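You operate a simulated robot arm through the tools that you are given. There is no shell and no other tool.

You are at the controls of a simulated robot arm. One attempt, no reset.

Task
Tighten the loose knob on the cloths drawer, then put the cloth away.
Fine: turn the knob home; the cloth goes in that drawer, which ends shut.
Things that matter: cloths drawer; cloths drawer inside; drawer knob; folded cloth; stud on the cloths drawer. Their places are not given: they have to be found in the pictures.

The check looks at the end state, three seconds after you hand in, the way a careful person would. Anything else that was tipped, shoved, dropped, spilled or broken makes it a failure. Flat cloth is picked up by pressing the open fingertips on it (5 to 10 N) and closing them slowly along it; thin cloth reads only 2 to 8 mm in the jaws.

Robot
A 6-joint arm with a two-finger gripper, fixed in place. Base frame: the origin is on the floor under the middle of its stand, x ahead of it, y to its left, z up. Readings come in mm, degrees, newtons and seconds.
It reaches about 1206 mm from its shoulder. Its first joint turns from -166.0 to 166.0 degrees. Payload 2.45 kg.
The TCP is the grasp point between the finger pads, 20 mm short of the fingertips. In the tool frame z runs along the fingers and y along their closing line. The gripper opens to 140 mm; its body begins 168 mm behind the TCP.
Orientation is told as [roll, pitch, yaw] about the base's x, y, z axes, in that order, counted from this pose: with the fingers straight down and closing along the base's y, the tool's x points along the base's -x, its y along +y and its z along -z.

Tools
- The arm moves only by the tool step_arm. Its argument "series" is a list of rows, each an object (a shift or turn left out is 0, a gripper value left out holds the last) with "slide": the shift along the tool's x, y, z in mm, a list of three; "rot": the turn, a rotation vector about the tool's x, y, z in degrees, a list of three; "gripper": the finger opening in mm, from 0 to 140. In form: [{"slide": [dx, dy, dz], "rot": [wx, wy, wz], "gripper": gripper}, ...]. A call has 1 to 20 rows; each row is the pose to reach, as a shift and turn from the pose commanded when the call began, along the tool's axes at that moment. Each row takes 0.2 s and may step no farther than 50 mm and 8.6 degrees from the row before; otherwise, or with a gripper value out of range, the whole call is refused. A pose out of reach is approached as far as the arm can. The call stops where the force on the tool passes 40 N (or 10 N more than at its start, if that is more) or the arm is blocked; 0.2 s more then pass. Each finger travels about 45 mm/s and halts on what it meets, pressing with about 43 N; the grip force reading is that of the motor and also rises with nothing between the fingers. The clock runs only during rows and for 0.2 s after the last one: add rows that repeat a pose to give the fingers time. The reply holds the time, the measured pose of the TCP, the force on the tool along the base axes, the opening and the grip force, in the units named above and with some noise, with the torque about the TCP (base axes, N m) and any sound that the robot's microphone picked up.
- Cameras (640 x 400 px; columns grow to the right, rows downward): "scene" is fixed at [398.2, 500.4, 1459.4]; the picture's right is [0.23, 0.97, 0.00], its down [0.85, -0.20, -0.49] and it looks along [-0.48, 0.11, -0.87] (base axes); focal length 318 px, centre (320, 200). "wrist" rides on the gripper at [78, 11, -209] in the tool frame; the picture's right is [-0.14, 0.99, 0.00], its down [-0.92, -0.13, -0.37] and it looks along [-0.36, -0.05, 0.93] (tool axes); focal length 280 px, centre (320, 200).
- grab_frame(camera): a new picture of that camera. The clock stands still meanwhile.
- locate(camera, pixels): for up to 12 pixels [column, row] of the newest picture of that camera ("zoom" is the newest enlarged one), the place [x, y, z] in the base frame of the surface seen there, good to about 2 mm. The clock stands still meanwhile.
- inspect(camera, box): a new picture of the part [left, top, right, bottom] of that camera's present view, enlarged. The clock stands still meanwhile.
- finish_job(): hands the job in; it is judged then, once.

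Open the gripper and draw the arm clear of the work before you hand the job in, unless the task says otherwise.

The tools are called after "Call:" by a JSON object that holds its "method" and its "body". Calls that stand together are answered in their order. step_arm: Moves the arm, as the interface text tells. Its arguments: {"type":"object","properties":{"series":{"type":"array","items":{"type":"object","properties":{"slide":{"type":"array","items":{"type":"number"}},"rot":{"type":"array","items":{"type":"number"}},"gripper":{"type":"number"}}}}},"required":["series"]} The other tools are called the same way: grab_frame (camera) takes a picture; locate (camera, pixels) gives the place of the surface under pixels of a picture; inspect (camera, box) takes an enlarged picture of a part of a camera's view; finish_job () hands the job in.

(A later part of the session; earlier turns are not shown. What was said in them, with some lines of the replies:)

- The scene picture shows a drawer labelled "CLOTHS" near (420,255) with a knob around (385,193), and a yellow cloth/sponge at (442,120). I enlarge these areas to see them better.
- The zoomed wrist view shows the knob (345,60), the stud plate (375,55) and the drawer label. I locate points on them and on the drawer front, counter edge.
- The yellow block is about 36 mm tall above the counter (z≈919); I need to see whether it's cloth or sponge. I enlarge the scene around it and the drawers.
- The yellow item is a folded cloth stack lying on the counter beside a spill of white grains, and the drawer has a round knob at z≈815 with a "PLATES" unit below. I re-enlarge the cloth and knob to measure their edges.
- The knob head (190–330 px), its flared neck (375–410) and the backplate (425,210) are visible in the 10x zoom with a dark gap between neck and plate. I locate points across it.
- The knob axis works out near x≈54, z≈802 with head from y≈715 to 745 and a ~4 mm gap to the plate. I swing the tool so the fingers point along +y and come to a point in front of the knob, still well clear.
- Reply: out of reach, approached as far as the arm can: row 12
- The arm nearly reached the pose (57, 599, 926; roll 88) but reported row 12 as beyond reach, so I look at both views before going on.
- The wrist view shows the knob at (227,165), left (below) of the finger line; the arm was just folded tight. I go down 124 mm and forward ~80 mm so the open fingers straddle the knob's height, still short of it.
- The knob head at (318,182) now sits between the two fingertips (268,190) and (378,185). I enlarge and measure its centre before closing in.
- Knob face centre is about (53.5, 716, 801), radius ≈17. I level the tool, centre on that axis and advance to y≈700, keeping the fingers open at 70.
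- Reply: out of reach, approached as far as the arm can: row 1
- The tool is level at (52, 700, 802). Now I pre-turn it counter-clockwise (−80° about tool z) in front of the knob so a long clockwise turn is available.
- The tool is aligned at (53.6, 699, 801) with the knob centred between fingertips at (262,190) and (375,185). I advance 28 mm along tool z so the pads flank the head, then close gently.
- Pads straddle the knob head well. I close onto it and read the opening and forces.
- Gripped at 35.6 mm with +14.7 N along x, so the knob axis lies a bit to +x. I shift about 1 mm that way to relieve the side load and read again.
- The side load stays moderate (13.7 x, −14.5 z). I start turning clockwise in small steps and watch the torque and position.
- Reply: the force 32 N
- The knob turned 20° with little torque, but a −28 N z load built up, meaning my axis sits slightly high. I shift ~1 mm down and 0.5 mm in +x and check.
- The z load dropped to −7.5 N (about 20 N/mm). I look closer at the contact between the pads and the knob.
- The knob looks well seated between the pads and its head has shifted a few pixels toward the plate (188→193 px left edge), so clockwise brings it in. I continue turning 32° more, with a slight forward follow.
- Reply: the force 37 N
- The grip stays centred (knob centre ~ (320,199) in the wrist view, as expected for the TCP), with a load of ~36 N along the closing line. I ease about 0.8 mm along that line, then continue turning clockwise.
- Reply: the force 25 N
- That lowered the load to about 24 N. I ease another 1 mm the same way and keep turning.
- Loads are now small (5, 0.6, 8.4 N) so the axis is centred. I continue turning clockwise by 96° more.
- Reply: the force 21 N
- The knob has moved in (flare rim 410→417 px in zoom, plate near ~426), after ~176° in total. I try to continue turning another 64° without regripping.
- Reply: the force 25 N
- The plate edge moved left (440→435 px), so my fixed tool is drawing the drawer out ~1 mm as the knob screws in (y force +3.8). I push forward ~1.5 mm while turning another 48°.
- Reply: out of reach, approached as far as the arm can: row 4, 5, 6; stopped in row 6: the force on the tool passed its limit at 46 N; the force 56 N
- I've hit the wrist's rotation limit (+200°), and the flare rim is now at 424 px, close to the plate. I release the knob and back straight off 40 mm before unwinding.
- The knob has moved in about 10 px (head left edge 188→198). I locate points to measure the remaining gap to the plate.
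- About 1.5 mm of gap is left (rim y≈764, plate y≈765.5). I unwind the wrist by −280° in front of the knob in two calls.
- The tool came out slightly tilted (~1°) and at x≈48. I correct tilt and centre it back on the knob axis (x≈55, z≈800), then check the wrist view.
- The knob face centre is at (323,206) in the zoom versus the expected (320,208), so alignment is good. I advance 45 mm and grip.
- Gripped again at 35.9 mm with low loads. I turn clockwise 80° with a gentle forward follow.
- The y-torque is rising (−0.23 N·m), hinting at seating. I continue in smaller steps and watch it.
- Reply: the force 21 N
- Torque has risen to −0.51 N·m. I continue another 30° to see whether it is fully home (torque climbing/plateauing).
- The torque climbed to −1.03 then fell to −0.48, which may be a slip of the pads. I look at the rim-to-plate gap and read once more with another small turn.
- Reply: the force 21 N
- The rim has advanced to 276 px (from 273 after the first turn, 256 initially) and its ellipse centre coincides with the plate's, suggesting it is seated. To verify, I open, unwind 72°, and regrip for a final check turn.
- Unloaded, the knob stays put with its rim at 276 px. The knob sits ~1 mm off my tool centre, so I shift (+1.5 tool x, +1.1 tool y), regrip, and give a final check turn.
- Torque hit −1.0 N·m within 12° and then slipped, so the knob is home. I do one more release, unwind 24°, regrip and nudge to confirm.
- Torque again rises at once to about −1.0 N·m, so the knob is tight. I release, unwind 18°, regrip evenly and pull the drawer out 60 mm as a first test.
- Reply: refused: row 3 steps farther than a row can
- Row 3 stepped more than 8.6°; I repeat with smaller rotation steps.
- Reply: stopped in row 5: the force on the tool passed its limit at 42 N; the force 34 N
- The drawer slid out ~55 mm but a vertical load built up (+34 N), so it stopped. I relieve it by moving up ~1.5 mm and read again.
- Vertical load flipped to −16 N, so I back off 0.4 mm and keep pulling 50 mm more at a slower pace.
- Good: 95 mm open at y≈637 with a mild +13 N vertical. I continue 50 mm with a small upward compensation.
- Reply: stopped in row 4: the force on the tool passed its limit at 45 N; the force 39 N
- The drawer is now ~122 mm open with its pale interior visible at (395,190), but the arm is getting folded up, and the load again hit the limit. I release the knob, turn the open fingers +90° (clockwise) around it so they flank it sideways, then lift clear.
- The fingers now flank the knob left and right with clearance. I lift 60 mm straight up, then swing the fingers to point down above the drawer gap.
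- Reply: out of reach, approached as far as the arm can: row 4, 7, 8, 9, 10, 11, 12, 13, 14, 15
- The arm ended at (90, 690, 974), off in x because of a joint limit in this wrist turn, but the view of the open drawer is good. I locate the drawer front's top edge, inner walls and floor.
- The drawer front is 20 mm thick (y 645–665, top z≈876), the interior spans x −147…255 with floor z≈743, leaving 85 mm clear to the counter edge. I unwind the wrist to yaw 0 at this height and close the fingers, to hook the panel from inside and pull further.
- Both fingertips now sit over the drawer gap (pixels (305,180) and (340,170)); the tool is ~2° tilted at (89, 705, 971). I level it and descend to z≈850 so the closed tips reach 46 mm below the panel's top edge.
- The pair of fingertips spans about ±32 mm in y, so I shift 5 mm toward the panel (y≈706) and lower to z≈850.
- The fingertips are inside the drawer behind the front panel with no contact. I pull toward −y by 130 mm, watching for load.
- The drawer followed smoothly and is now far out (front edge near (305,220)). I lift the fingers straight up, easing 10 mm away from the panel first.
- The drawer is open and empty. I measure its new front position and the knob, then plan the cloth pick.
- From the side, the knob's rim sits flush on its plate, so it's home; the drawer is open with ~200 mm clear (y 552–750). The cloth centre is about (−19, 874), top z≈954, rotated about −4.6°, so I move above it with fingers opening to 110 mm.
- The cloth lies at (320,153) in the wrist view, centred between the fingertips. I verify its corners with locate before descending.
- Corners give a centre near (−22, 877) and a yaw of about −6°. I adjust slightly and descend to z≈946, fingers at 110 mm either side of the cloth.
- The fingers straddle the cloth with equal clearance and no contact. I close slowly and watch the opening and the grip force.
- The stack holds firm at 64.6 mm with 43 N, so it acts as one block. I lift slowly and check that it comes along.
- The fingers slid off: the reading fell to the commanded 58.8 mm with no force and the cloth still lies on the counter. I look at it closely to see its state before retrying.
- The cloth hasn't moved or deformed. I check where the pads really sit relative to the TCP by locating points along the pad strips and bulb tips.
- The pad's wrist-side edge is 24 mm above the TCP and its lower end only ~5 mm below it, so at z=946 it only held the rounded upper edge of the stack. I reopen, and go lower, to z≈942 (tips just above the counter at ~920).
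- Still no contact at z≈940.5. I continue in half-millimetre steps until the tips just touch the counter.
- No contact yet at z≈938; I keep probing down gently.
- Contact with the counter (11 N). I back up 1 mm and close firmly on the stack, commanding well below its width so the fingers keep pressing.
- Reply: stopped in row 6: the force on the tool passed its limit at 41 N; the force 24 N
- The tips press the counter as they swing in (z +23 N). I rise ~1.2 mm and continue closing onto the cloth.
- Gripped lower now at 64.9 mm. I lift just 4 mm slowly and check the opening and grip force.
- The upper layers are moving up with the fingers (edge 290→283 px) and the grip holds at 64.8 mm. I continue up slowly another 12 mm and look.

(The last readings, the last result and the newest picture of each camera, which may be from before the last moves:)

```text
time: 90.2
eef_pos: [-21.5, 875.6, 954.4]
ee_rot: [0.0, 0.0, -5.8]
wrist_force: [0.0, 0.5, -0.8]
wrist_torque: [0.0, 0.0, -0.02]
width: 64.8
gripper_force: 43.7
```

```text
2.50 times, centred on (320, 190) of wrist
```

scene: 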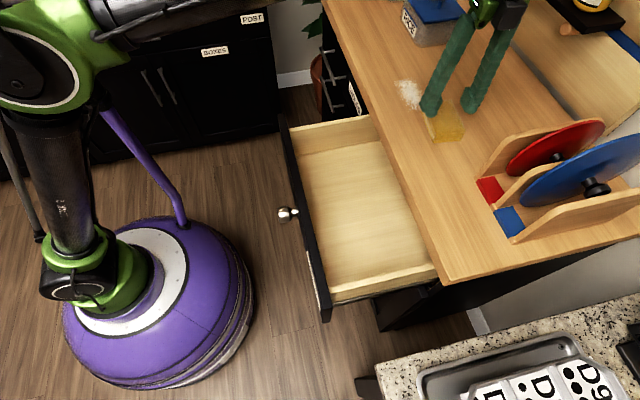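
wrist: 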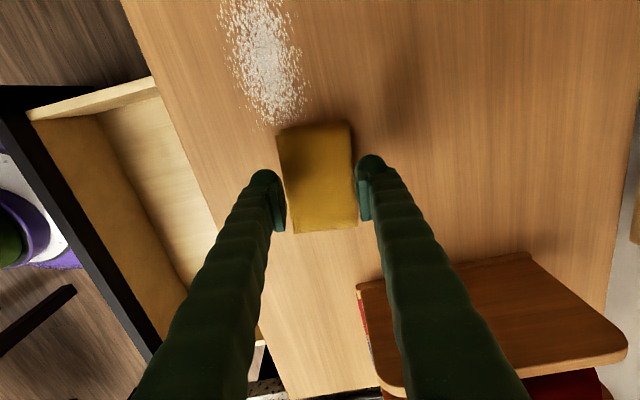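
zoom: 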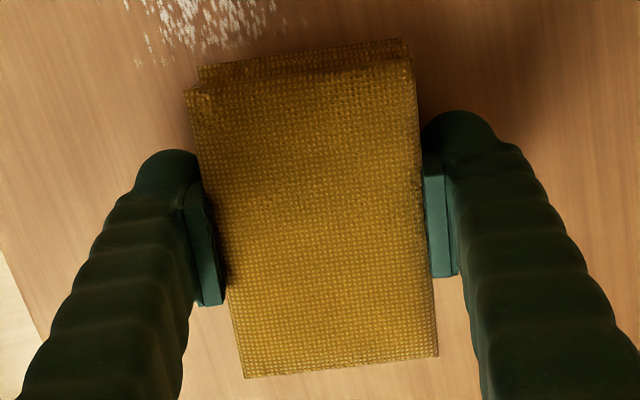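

The whole stack is off the counter and unchanged between the pads. I raise it to z≈1015, then carry it over the drawer opening at about (40, 648), untwisting the yaw.

Call:
{"method": "step_arm", "body": {"series": [{"slide": [0, 0, -8]}, {"slide": [0, 0, -18]}, {"slide": [0, 0, -30]}, {"slide": [0, 0, -44]}, {"slide": [0, 0, -56]}, {"slide": [0, 0, -60]}, {"slide": [0, 0, -60]}]}}

Call:
{"method": "step_arm", "body": {"series": [{"slide": [-3, -10, 0]}, {"slide": [-10, -26, 0], "rot": [0, 0, -0.5]}, {"slide": [-18, -46, 0], "rot": [0, 0, -1]}, {"slide": [-26, -68, 0], "rot": [0, 0, -2]}, {"slide": [-35, -90, 0], "rot": [0, 0, -3]}, {"slide": [-44, -112, 0], "rot": [0, 0, -4]}, {"slide": [-52, -134, 0], "rot": [0, 0, -5]}, {"slide": [-60, -156, 0], "rot": [0, 0, -5.8]}, {"slide": [-68, -178, 0], "rot": [0, 0, -5.8]}, {"slide": [-76, -198, 0], "rot": [0, 0, -5.8]}, {"slide": [-82, -213, 0], "rot": [0, 0, -5.8]}, {"slide": [-84.7, -220.6, 0], "rot": [0, 0, -5.8]}, {"slide": [-84.7, -220.6, 0], "rot": [0, 0, -5.8]}]}}

Call:
{"method": "grab_frame", "body": {"camera": "scene"}}

Call:
{"method": "grab_frame", "body": {"camera": "wrist"}}

```text
time: 91.8
eef_pos: [-21.2, 876.0, 1014.5]
ee_rot: [-0.1, 0.1, -5.8]
wrist_force: [-0.7, -0.6, -1.0]
wrist_torque: [0.0, 0.05, 0.01]
width: 64.8
gripper_force: 42.8
```

```text
time: 94.6
eef_pos: [38.5, 648.5, 1013.9]
ee_rot: [-0.1, 0.1, 0.0]
wrist_force: [0.0, -0.9, -1.4]
wrist_torque: [-0.02, 0.0, 0.02]
width: 64.6
gripper_force: 42.9
```

```text
taken
```

scene: 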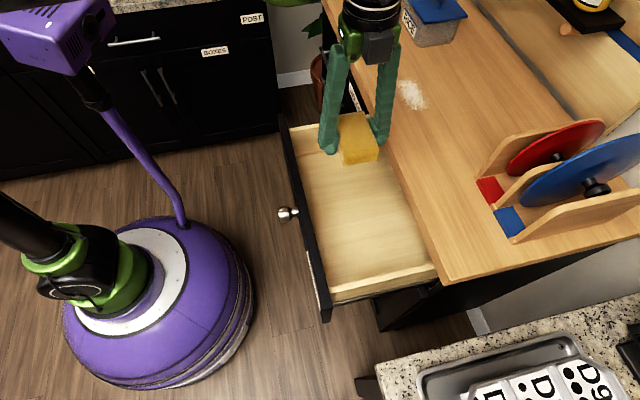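

```text
taken
```

wrist: 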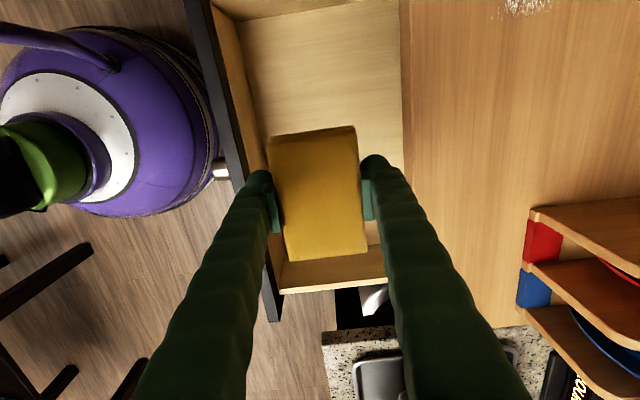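

The cloth hangs over the open drawer, between the panel (left) and counter edge (right). I lower it to z≈880 first and check clearances.

Call:
{"method": "step_arm", "body": {"series": [{"slide": [0, 0, 12]}, {"slide": [0, 0, 32]}, {"slide": [0, 0, 54]}, {"slide": [0, 0, 76]}, {"slide": [0, 0, 98]}, {"slide": [0, 0, 118]}, {"slide": [0, 0, 132]}, {"slide": [0, 0, 136]}, {"slide": [0, 0, 136]}]}}

Call:
{"method": "grab_frame", "body": {"camera": "scene"}}

Call:
{"method": "grab_frame", "body": {"camera": "wrist"}}

```text
time: 96.6
eef_pos: [39.6, 647.7, 879.1]
ee_rot: [-0.1, 0.1, 0.1]
wrist_force: [-0.2, 0.6, -1.2]
wrist_torque: [0.02, -0.02, 0.01]
width: 64.8
gripper_force: 43.3
```

```text
taken
```

scene: 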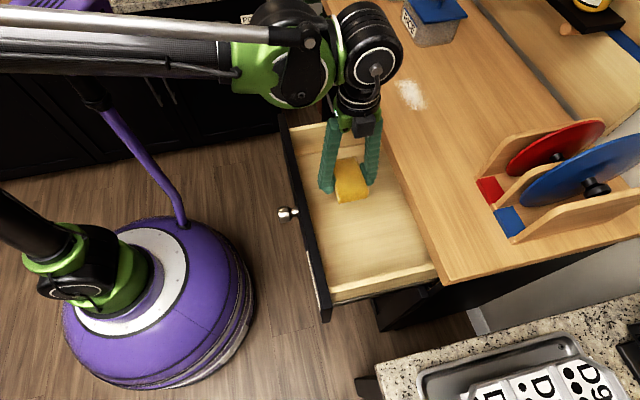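

```text
taken
```

wrist: 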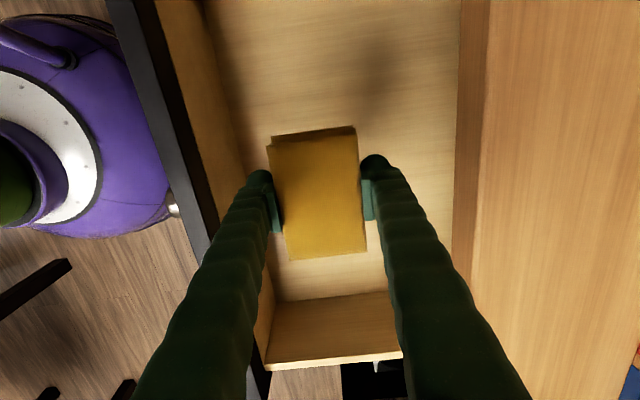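

Clearances look good on both sides. I lower on to z≈768, slowing near the drawer floor (743) and watching for contact.

Call:
{"method": "step_arm", "body": {"series": [{"slide": [0, 0, 12]}, {"slide": [0, 0, 30]}, {"slide": [0, 0, 50]}, {"slide": [0, 0, 70]}, {"slide": [0, 0, 86]}, {"slide": [0, 0, 98]}, {"slide": [0, 0, 105]}, {"slide": [0, 0, 109]}, {"slide": [0, 0, 109]}]}}

Call:
{"method": "grab_frame", "body": {"camera": "wrist"}}

Call:
{"method": "inspect", "body": {"camera": "scene", "box": [270, 100, 440, 310]}}

```text
time: 98.6
eef_pos: [38.8, 648.8, 769.3]
ee_rot: [-0.1, 0.1, 0.1]
wrist_force: [-0.1, -0.5, -1.6]
wrist_torque: [0.04, 0.05, 0.03]
width: 64.5
gripper_force: 43.3
```

```text
taken
```

wrist: 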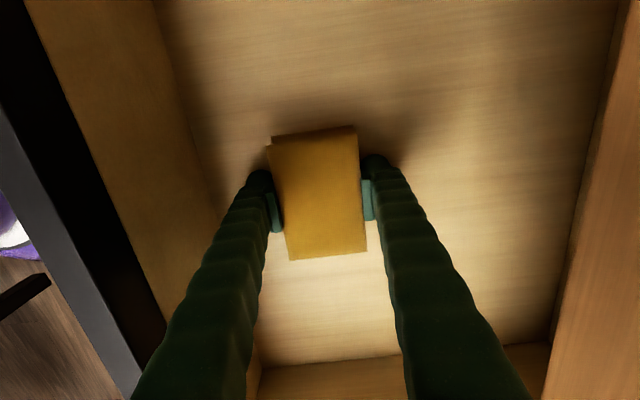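

```text
1.90 times, centred on (355, 205) of scene
```

zoom: 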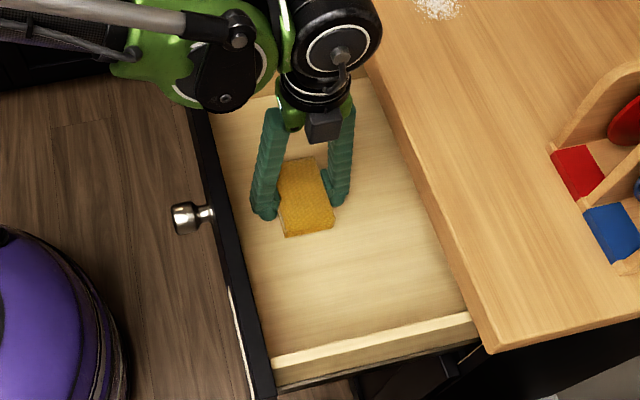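

Just above the floor now. I lower in 1 mm steps until the cloth (or fingertips) touches.

Call:
{"method": "step_arm", "body": {"series": [{"slide": [0, 0, 1]}, {"slide": [0, 0, 2]}]}}

Call:
{"method": "step_arm", "body": {"series": [{"slide": [0, 0, 1]}, {"slide": [0, 0, 2]}]}}

```text
time: 99.2
eef_pos: [39.1, 647.7, 766.9]
ee_rot: [-0.1, 0.1, 0.1]
wrist_force: [-0.1, -0.1, -1.4]
wrist_torque: [0.01, 0.0, 0.0]
width: 64.4
gripper_force: 43.1
```

```text
time: 99.8
eef_pos: [40.7, 647.7, 765.3]
ee_rot: [-0.1, 0.2, 0.0]
wrist_force: [-0.5, 0.6, -1.5]
wrist_torque: [0.0, -0.01, 0.01]
width: 64.6
gripper_force: 42.6
```

Call:
{"method": "step_arm", "body": {"series": [{"slide": [0, 0, 0.7]}, {"slide": [0, 0, 1.4]}]}}

Call:
{"method": "step_arm", "body": {"series": [{"slide": [0, 0, 0.7]}, {"slide": [0, 0, 1.2]}]}}

```text
time: 100.4
eef_pos: [39.1, 647.9, 763.8]
ee_rot: [-0.1, 0.1, 0.0]
wrist_force: [-0.2, 0.4, -0.4]
wrist_torque: [0.01, -0.04, 0.02]
width: 64.3
gripper_force: 43.0
```

```text
time: 101.0
eef_pos: [41.0, 648.9, 764.3]
ee_rot: [0.0, 0.1, 0.0]
wrist_force: [-3.8, 1.5, 29.3]
wrist_torque: [-0.01, -0.38, 0.11]
width: 64.3
gripper_force: 43.2
```

Contact with the drawer floor (29 N up). I ease up 0.8 mm and open the fingers slowly to release the cloth.

Call:
{"method": "step_arm", "body": {"series": [{"slide": [0, 0, -0.8]}, {"slide": [0, 0, -0.8], "gripper": 66}, {"slide": [0, 0, -0.8], "gripper": 70}, {"slide": [0, 0, -0.8], "gripper": 76}, {"slide": [0, 0, -0.8], "gripper": 84}, {"slide": [0, 0, -0.8], "gripper": 88}, {"slide": [0, 0, -0.8], "gripper": 88}]}}

Call:
{"method": "grab_frame", "body": {"camera": "wrist"}}

```text
time: 102.6
eef_pos: [40.8, 648.7, 763.3]
ee_rot: [-0.1, 0.1, 0.0]
wrist_force: [-0.7, -0.5, -0.3]
wrist_torque: [0.02, -0.02, 0.01]
width: 88.4
gripper_force: 0.1
```

```text
taken
```

wrist: 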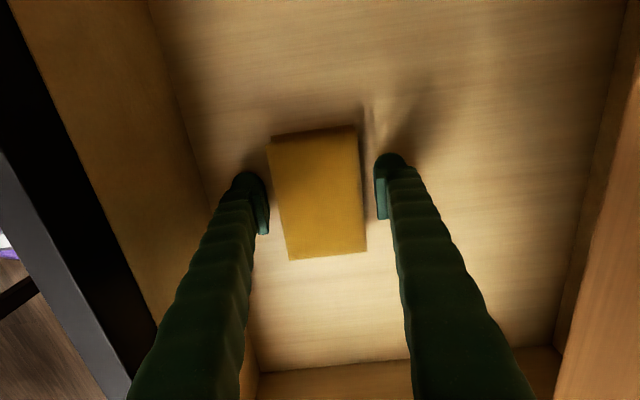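

The cloth lies flat in the drawer, clear of both fingers. I rise straight up to z≈1060.

Call:
{"method": "step_arm", "body": {"series": [{"slide": [0, 0, -5]}, {"slide": [0, 0, -15]}, {"slide": [0, 0, -35]}, {"slide": [0, 0, -65]}, {"slide": [0, 0, -105]}, {"slide": [0, 0, -150]}, {"slide": [0, 0, -195]}, {"slide": [0, 0, -240]}, {"slide": [0, 0, -280]}, {"slide": [0, 0, -300]}, {"slide": [0, 0, -300]}]}}

Call:
{"method": "grab_frame", "body": {"camera": "scene"}}

Call:
{"method": "grab_frame", "body": {"camera": "wrist"}}

```text
time: 105.0
eef_pos: [38.1, 647.0, 1064.7]
ee_rot: [-0.1, 0.1, 0.0]
wrist_force: [-0.1, -0.8, 0.0]
wrist_torque: [0.01, 0.01, 0.03]
width: 87.9
gripper_force: 0.0
```

```text
taken
```

scene: 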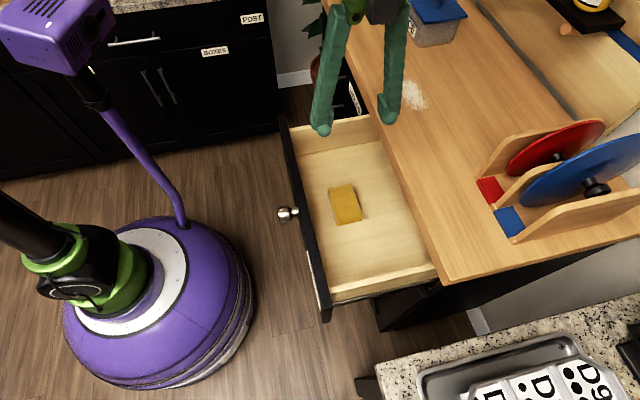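

```text
taken
```

wrist: 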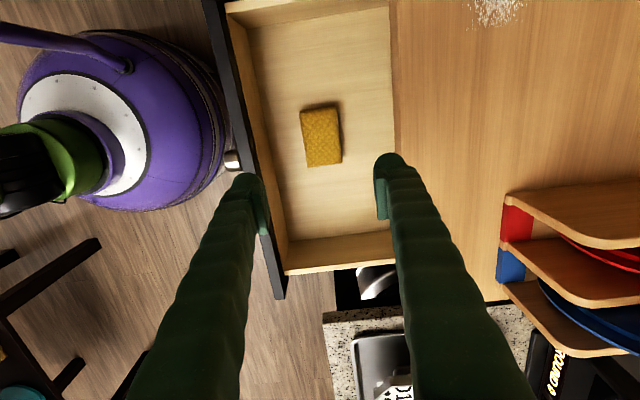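

The cloth rests in the drawer at (345,205). To shut it I'll push the front panel from outside with closed, 45°-tilted fingers beside the knob; first I move back in front of the panel at height, closing and tilting the tool.

Call:
{"method": "step_arm", "body": {"series": [{"slide": [-10, -30, 0], "gripper": 60}, {"slide": [-20, -65, 0], "gripper": 40}, {"slide": [-30, -100, 0], "gripper": 20}, {"slide": [-40, -135, 0], "gripper": 5}, {"slide": [-50, -165, 0], "gripper": 3}, {"slide": [-57, -187, 0], "gripper": 3}, {"slide": [-57, -187, 0], "rot": [-8, 0, 0], "gripper": 3}, {"slide": [-57, -187, 0], "rot": [-16, 0, 0], "gripper": 3}, {"slide": [-57, -187, 0], "rot": [-24, 0, 0], "gripper": 3}, {"slide": [-57, -187, 0], "rot": [-32, 0, 0], "gripper": 3}, {"slide": [-57, -187, 0], "rot": [-40, 0, 0], "gripper": 3}, {"slide": [-57, -187, 0], "rot": [-45, 0, 0], "gripper": 3}, {"slide": [-57, -187, 0], "rot": [-45, 0, 0], "gripper": 3}]}}

Call:
{"method": "grab_frame", "body": {"camera": "scene"}}

Call:
{"method": "grab_frame", "body": {"camera": "wrist"}}

```text
time: 107.8
eef_pos: [98.1, 461.2, 1064.9]
ee_rot: [45.1, 0.1, 0.0]
wrist_force: [0.6, -0.5, 0.0]
wrist_torque: [-0.02, 0.03, -0.01]
width: 3.2
gripper_force: 0.1
```

```text
taken
```

scene: 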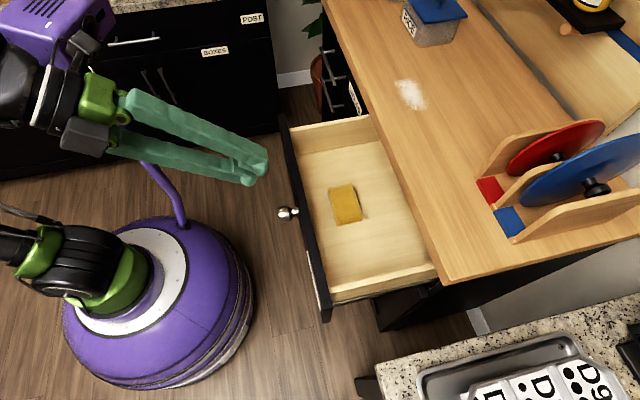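

```text
taken
```

wrist: 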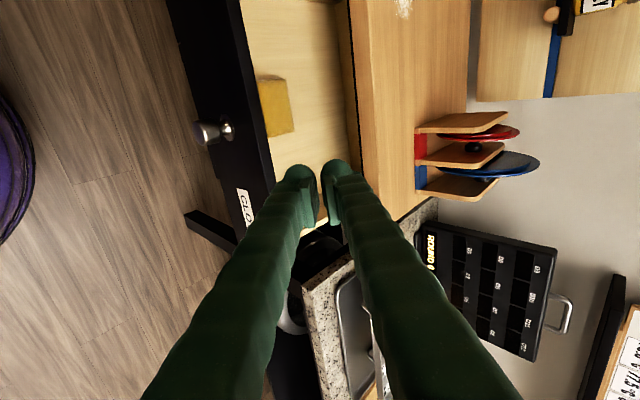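

The tool is at (98, 461, 1065) with 45° tilt, fingertips closed. I lower straight down in base z to about 829, still short of the panel face (y≈532).

Call:
{"method": "step_arm", "body": {"series": [{"slide": [0, -25, 25]}, {"slide": [0, -55, 55]}, {"slide": [0, -85, 85]}, {"slide": [0, -115, 115]}, {"slide": [0, -140, 140]}, {"slide": [0, -158, 158]}, {"slide": [0, -167, 167]}, {"slide": [0, -167, 167]}]}}

Call:
{"method": "grab_frame", "body": {"camera": "scene"}}

Call:
{"method": "grab_frame", "body": {"camera": "wrist"}}

```text
time: 109.6
eef_pos: [95.8, 457.7, 826.5]
ee_rot: [44.9, 0.1, 0.1]
wrist_force: [0.1, -0.3, -0.4]
wrist_torque: [0.0, 0.04, 0.0]
width: 2.8
gripper_force: 0.0
```

```text
taken
```

scene: 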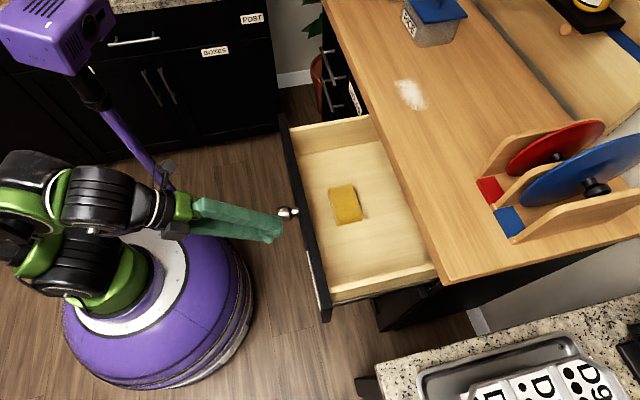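

```text
taken
```

wrist: 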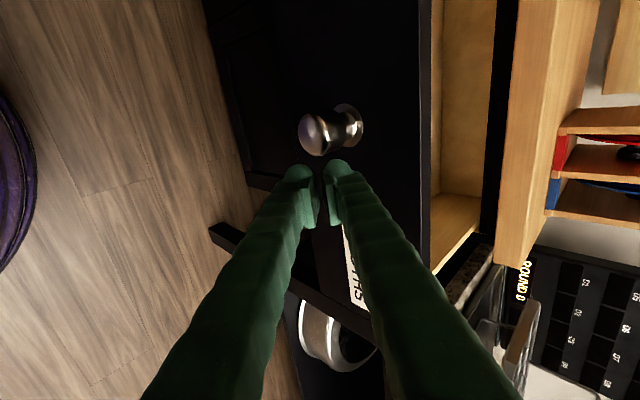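

The fingertips are beside the knob with only ~8 mm lateral clearance, so I shift 10 mm further in +x and advance to meet the panel gently.

Call:
{"method": "step_arm", "body": {"series": [{"slide": [-5, 0, 0]}, {"slide": [-10, 0, 0]}, {"slide": [-10, 7, 7]}, {"slide": [-10, 14, 14]}, {"slide": [-10, 21, 21]}, {"slide": [-10, 26, 26]}, {"slide": [-10, 30, 30]}, {"slide": [-10, 34, 34]}]}}

Call:
{"method": "inspect", "body": {"camera": "scene", "box": [240, 160, 360, 270]}}

Call:
{"method": "grab_frame", "body": {"camera": "wrist"}}

```text
time: 111.4
eef_pos: [107.8, 508.5, 827.2]
ee_rot: [45.0, 0.1, 0.0]
wrist_force: [-0.5, -0.3, 0.5]
wrist_torque: [-0.01, -0.03, 0.0]
width: 2.8
gripper_force: 0.0
```

```text
3.64 times, centred on (300, 215) of scene
```

zoom: 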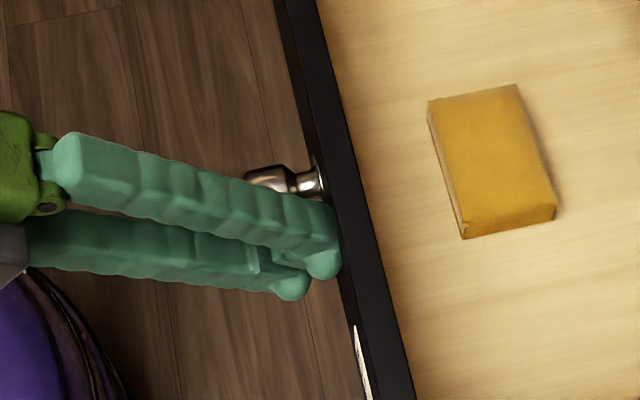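

```text
taken
```

wrist: 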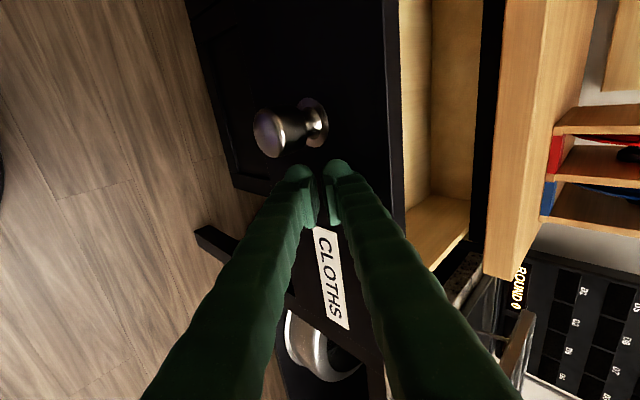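

The leading fingertip is at the panel, clear of the knob. I push along +y about 165 mm at a moderate pace.

Call:
{"method": "step_arm", "body": {"series": [{"slide": [0, 4, 4]}, {"slide": [0, 10, 10]}, {"slide": [0, 18, 18]}, {"slide": [0, 26, 26]}, {"slide": [0, 34, 34]}, {"slide": [0, 42, 42]}, {"slide": [0, 50, 50]}, {"slide": [0, 58, 58]}, {"slide": [0, 66, 66]}, {"slide": [0, 74, 74]}, {"slide": [0, 82, 82]}, {"slide": [0, 90, 90]}, {"slide": [0, 98, 98]}, {"slide": [0, 106, 106]}, {"slide": [0, 113, 113]}, {"slide": [0, 117, 117]}]}}

Call:
{"method": "grab_frame", "body": {"camera": "scene"}}

Call:
{"method": "grab_frame", "body": {"camera": "wrist"}}

```text
time: 114.8
eef_pos: [107.4, 676.7, 825.3]
ee_rot: [44.9, 0.1, 0.0]
wrist_force: [0.2, 0.1, -0.2]
wrist_torque: [0.0, 0.01, -0.03]
width: 3.0
gripper_force: 0.1
```

```text
taken
```

scene: 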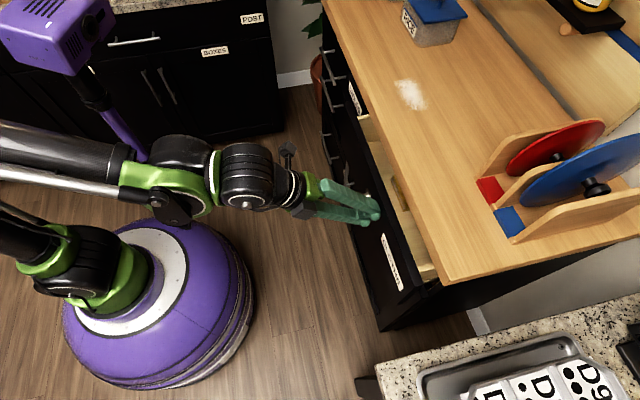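

```text
taken
```

wrist: 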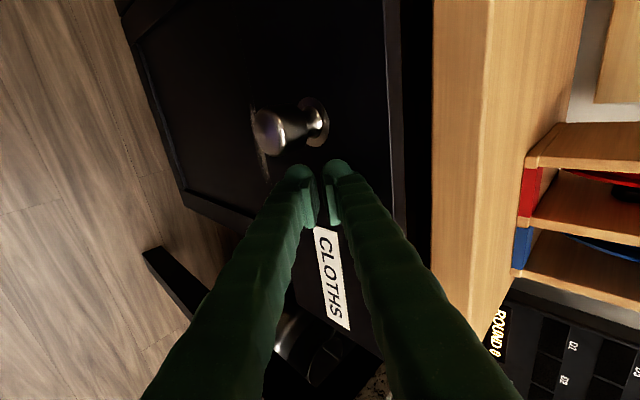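

The drawer is nearly in, about 65 mm to go, with the push centred at (370,212) and no odd loads. I continue 45 mm, then go slowly.

Call:
{"method": "step_arm", "body": {"series": [{"slide": [0, 5, 5]}, {"slide": [0, 10, 10]}, {"slide": [0, 15, 15]}, {"slide": [0, 20, 20]}, {"slide": [0, 25, 25]}, {"slide": [0, 30, 30]}, {"slide": [0, 34, 34]}, {"slide": [0, 36, 36]}]}}

Call:
{"method": "inspect", "body": {"camera": "scene", "box": [320, 140, 450, 290]}}

```text
time: 116.6
eef_pos: [108.4, 725.7, 827.7]
ee_rot: [45.0, 0.2, 0.0]
wrist_force: [-0.5, 0.5, 0.0]
wrist_torque: [-0.01, 0.01, 0.0]
width: 2.9
gripper_force: 0.0
```

```text
2.67 times, centred on (385, 215) of scene
```

zoom: 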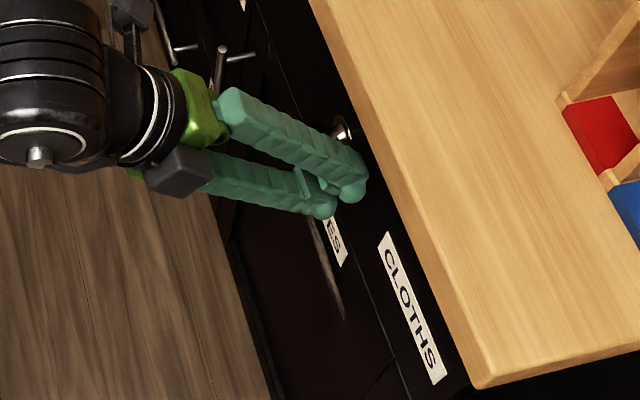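

Almost shut now. I push in small 2 mm steps until resistance shows it has reached home.

Call:
{"method": "step_arm", "body": {"series": [{"slide": [0, 1.5, 1.5]}, {"slide": [0, 3, 3]}, {"slide": [0, 4.5, 4.5]}, {"slide": [0, 6, 6]}, {"slide": [0, 7.5, 7.5]}]}}

Call:
{"method": "step_arm", "body": {"series": [{"slide": [0, 1, 1]}, {"slide": [0, 2, 2]}, {"slide": [0, 3, 3]}, {"slide": [0, 4, 4]}, {"slide": [0, 5, 5]}]}}

Call:
{"method": "inspect", "body": {"camera": "scene", "box": [320, 140, 450, 290]}}

```text
time: 117.8
eef_pos: [106.6, 735.1, 827.3]
ee_rot: [44.9, 0.2, 0.0]
wrist_force: [0.6, 0.5, -0.2]
wrist_torque: [0.0, -0.01, 0.03]
width: 2.9
gripper_force: 0.0
```

```text
time: 119.0
eef_pos: [105.8, 739.9, 828.3]
ee_rot: [45.0, 0.1, 0.0]
wrist_force: [0.8, -31.0, 10.2]
wrist_torque: [0.58, -0.03, -0.04]
width: 0.2
gripper_force: 0.1
```

```text
2.67 times, centred on (385, 215) of scene
```

zoom: 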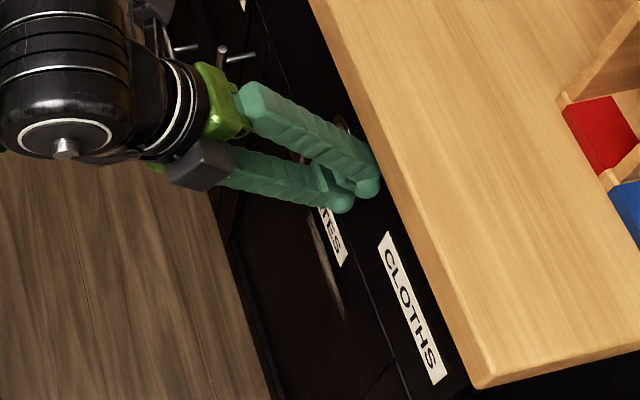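

Resistance of −31 N in y shows the drawer is against its stop. I retreat straight back in −y ~100 mm, and then look.

Call:
{"method": "step_arm", "body": {"series": [{"slide": [0, -3, -3]}, {"slide": [0, -10, -10]}, {"slide": [0, -25, -25]}, {"slide": [0, -45, -45]}, {"slide": [0, -65, -65]}, {"slide": [0, -80, -80]}, {"slide": [0, -80, -80]}]}}

Call:
{"method": "inspect", "body": {"camera": "scene", "box": [340, 150, 450, 290]}}

Call:
{"method": "locate", "body": {"camera": "zoom", "pixels": [[386, 250], [420, 360], [300, 140], [330, 230], [280, 60], [400, 380]]}}

Call:
{"method": "grab_frame", "body": {"camera": "wrist"}}

```text
time: 120.6
eef_pos: [109.3, 628.5, 826.3]
ee_rot: [45.0, 0.0, 0.0]
wrist_force: [0.0, -0.1, 0.0]
wrist_torque: [0.01, -0.02, -0.01]
width: 3.0
gripper_force: 0.0
```

```text
2.86 times, centred on (395, 220) of scene
```

zoom: 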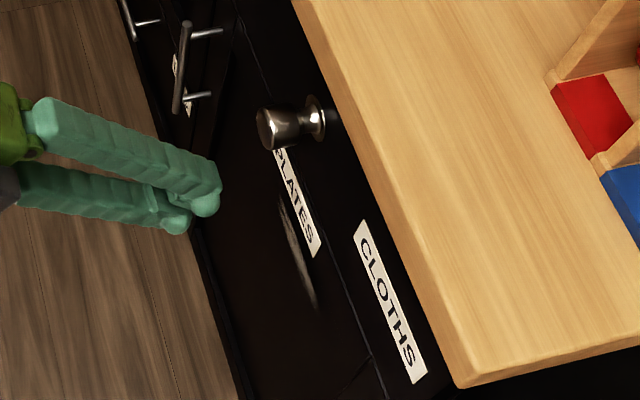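

```text
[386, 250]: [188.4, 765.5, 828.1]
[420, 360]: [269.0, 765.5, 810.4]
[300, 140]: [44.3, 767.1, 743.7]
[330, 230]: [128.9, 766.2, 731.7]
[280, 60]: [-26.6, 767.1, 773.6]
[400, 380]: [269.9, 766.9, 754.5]
```

```text
taken
```

wrist: 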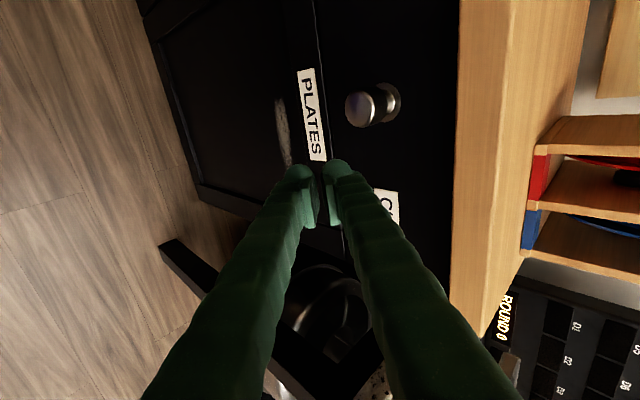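

The drawer face is back at y≈766, shut flush with the neighbouring fronts. I check the knob's seat once more up close.

Call:
{"method": "inspect", "body": {"camera": "scene", "box": [360, 170, 410, 210]}}

Call:
{"method": "locate", "body": {"camera": "zoom", "pixels": [[260, 240], [340, 230], [395, 215], [410, 215], [420, 215], [430, 215]]}}

Call:
{"method": "inspect", "body": {"camera": "wrist", "box": [320, 60, 440, 150]}}

```text
10.00 times, centred on (385, 190) of scene
```

zoom: 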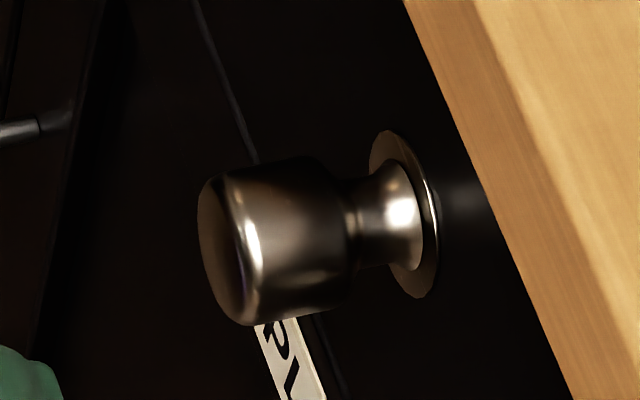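

```text
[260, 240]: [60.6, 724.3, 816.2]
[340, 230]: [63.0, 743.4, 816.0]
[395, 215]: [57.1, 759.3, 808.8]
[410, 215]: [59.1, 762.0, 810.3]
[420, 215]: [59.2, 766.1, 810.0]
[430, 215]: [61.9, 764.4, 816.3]
```

```text
4.44 times, centred on (380, 105) of wrist
```

zoom: 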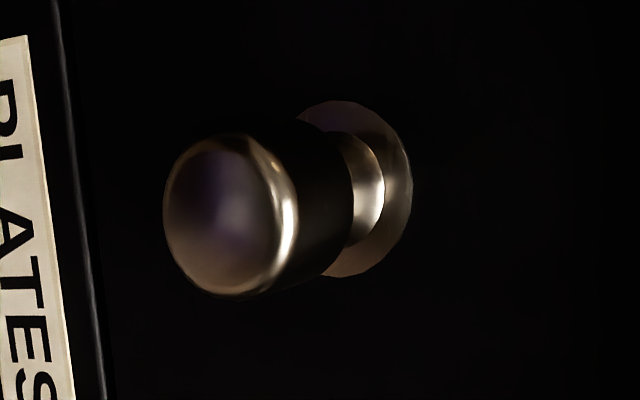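

The knob's flare sits flush on its plate and the drawer is closed. I raise the arm clear, back away from the counter and open the gripper.

Call:
{"method": "step_arm", "body": {"series": [{"slide": [0, 0, -20], "gripper": 10}, {"slide": [0, 5, -45], "gripper": 30}, {"slide": [0, 15, -75], "gripper": 50}, {"slide": [0, 30, -105], "gripper": 70}, {"slide": [0, 45, -135], "gripper": 80}, {"slide": [0, 60, -165], "gripper": 80}, {"slide": [0, 70, -195], "gripper": 80}, {"slide": [0, 75, -212], "gripper": 80}, {"slide": [0, 75, -212], "gripper": 80}]}}

Call:
{"method": "grab_frame", "body": {"camera": "scene"}}

Call:
{"method": "grab_frame", "body": {"camera": "wrist"}}

```text
time: 122.6
eef_pos: [107.4, 531.3, 1031.4]
ee_rot: [44.9, 0.1, 0.0]
wrist_force: [-0.4, -0.4, -0.1]
wrist_torque: [-0.01, 0.02, -0.01]
width: 80.2
gripper_force: 0.1
```

```text
taken
```

scene: 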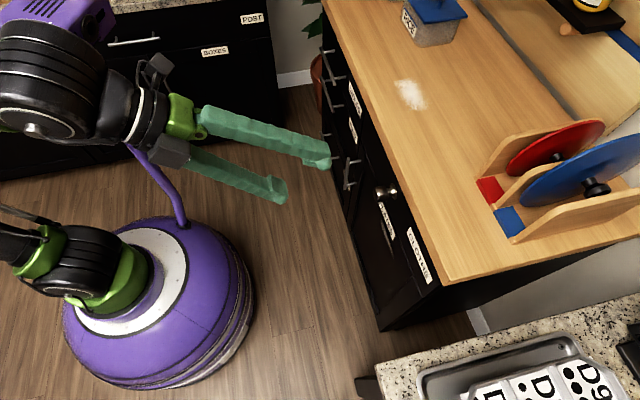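

```text
taken
```

wrist: 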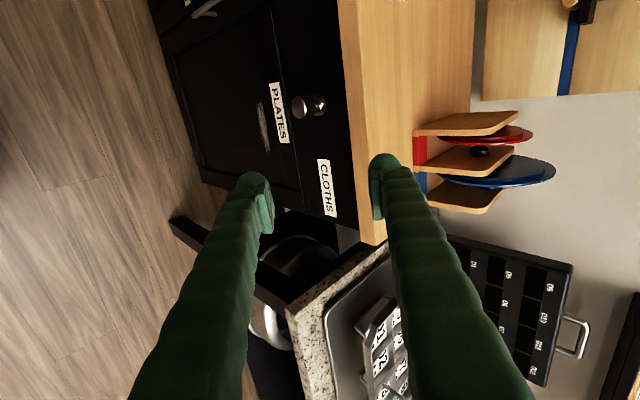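

The drawer is shut, the knob (386,192) is seated, the counter holds only what was there before minus the cloth, and the arm is clear with the gripper open. I hand the job in.

Call:
{"method": "finish_job", "body": {}}

```text
The job is handed in.
```

The knob is tight, the folded cloth is in the cloths drawer, and the drawer is shut. I've handed the job in.

- **Knob:** I turned it clockwise until it stopped. On two fresh grips it resisted at about 1 N·m within a few degrees. Its rim now sits flush on its plate; the gap was about 4 mm at the start.
- **Cloth:** The first lift slid off because the fingers only held the top of the stack. The second, lower grip carried it across, and it was lying flat on the drawer floor when I let go.
- **Drawer:** I pushed it shut until it met its stop. Its front is back at the same position as before I opened it.

The spilled white grains on the counter were there at the start, and I kept clear of them. I saw nothing else moved or knocked. The arm is drawn clear with the gripper open.
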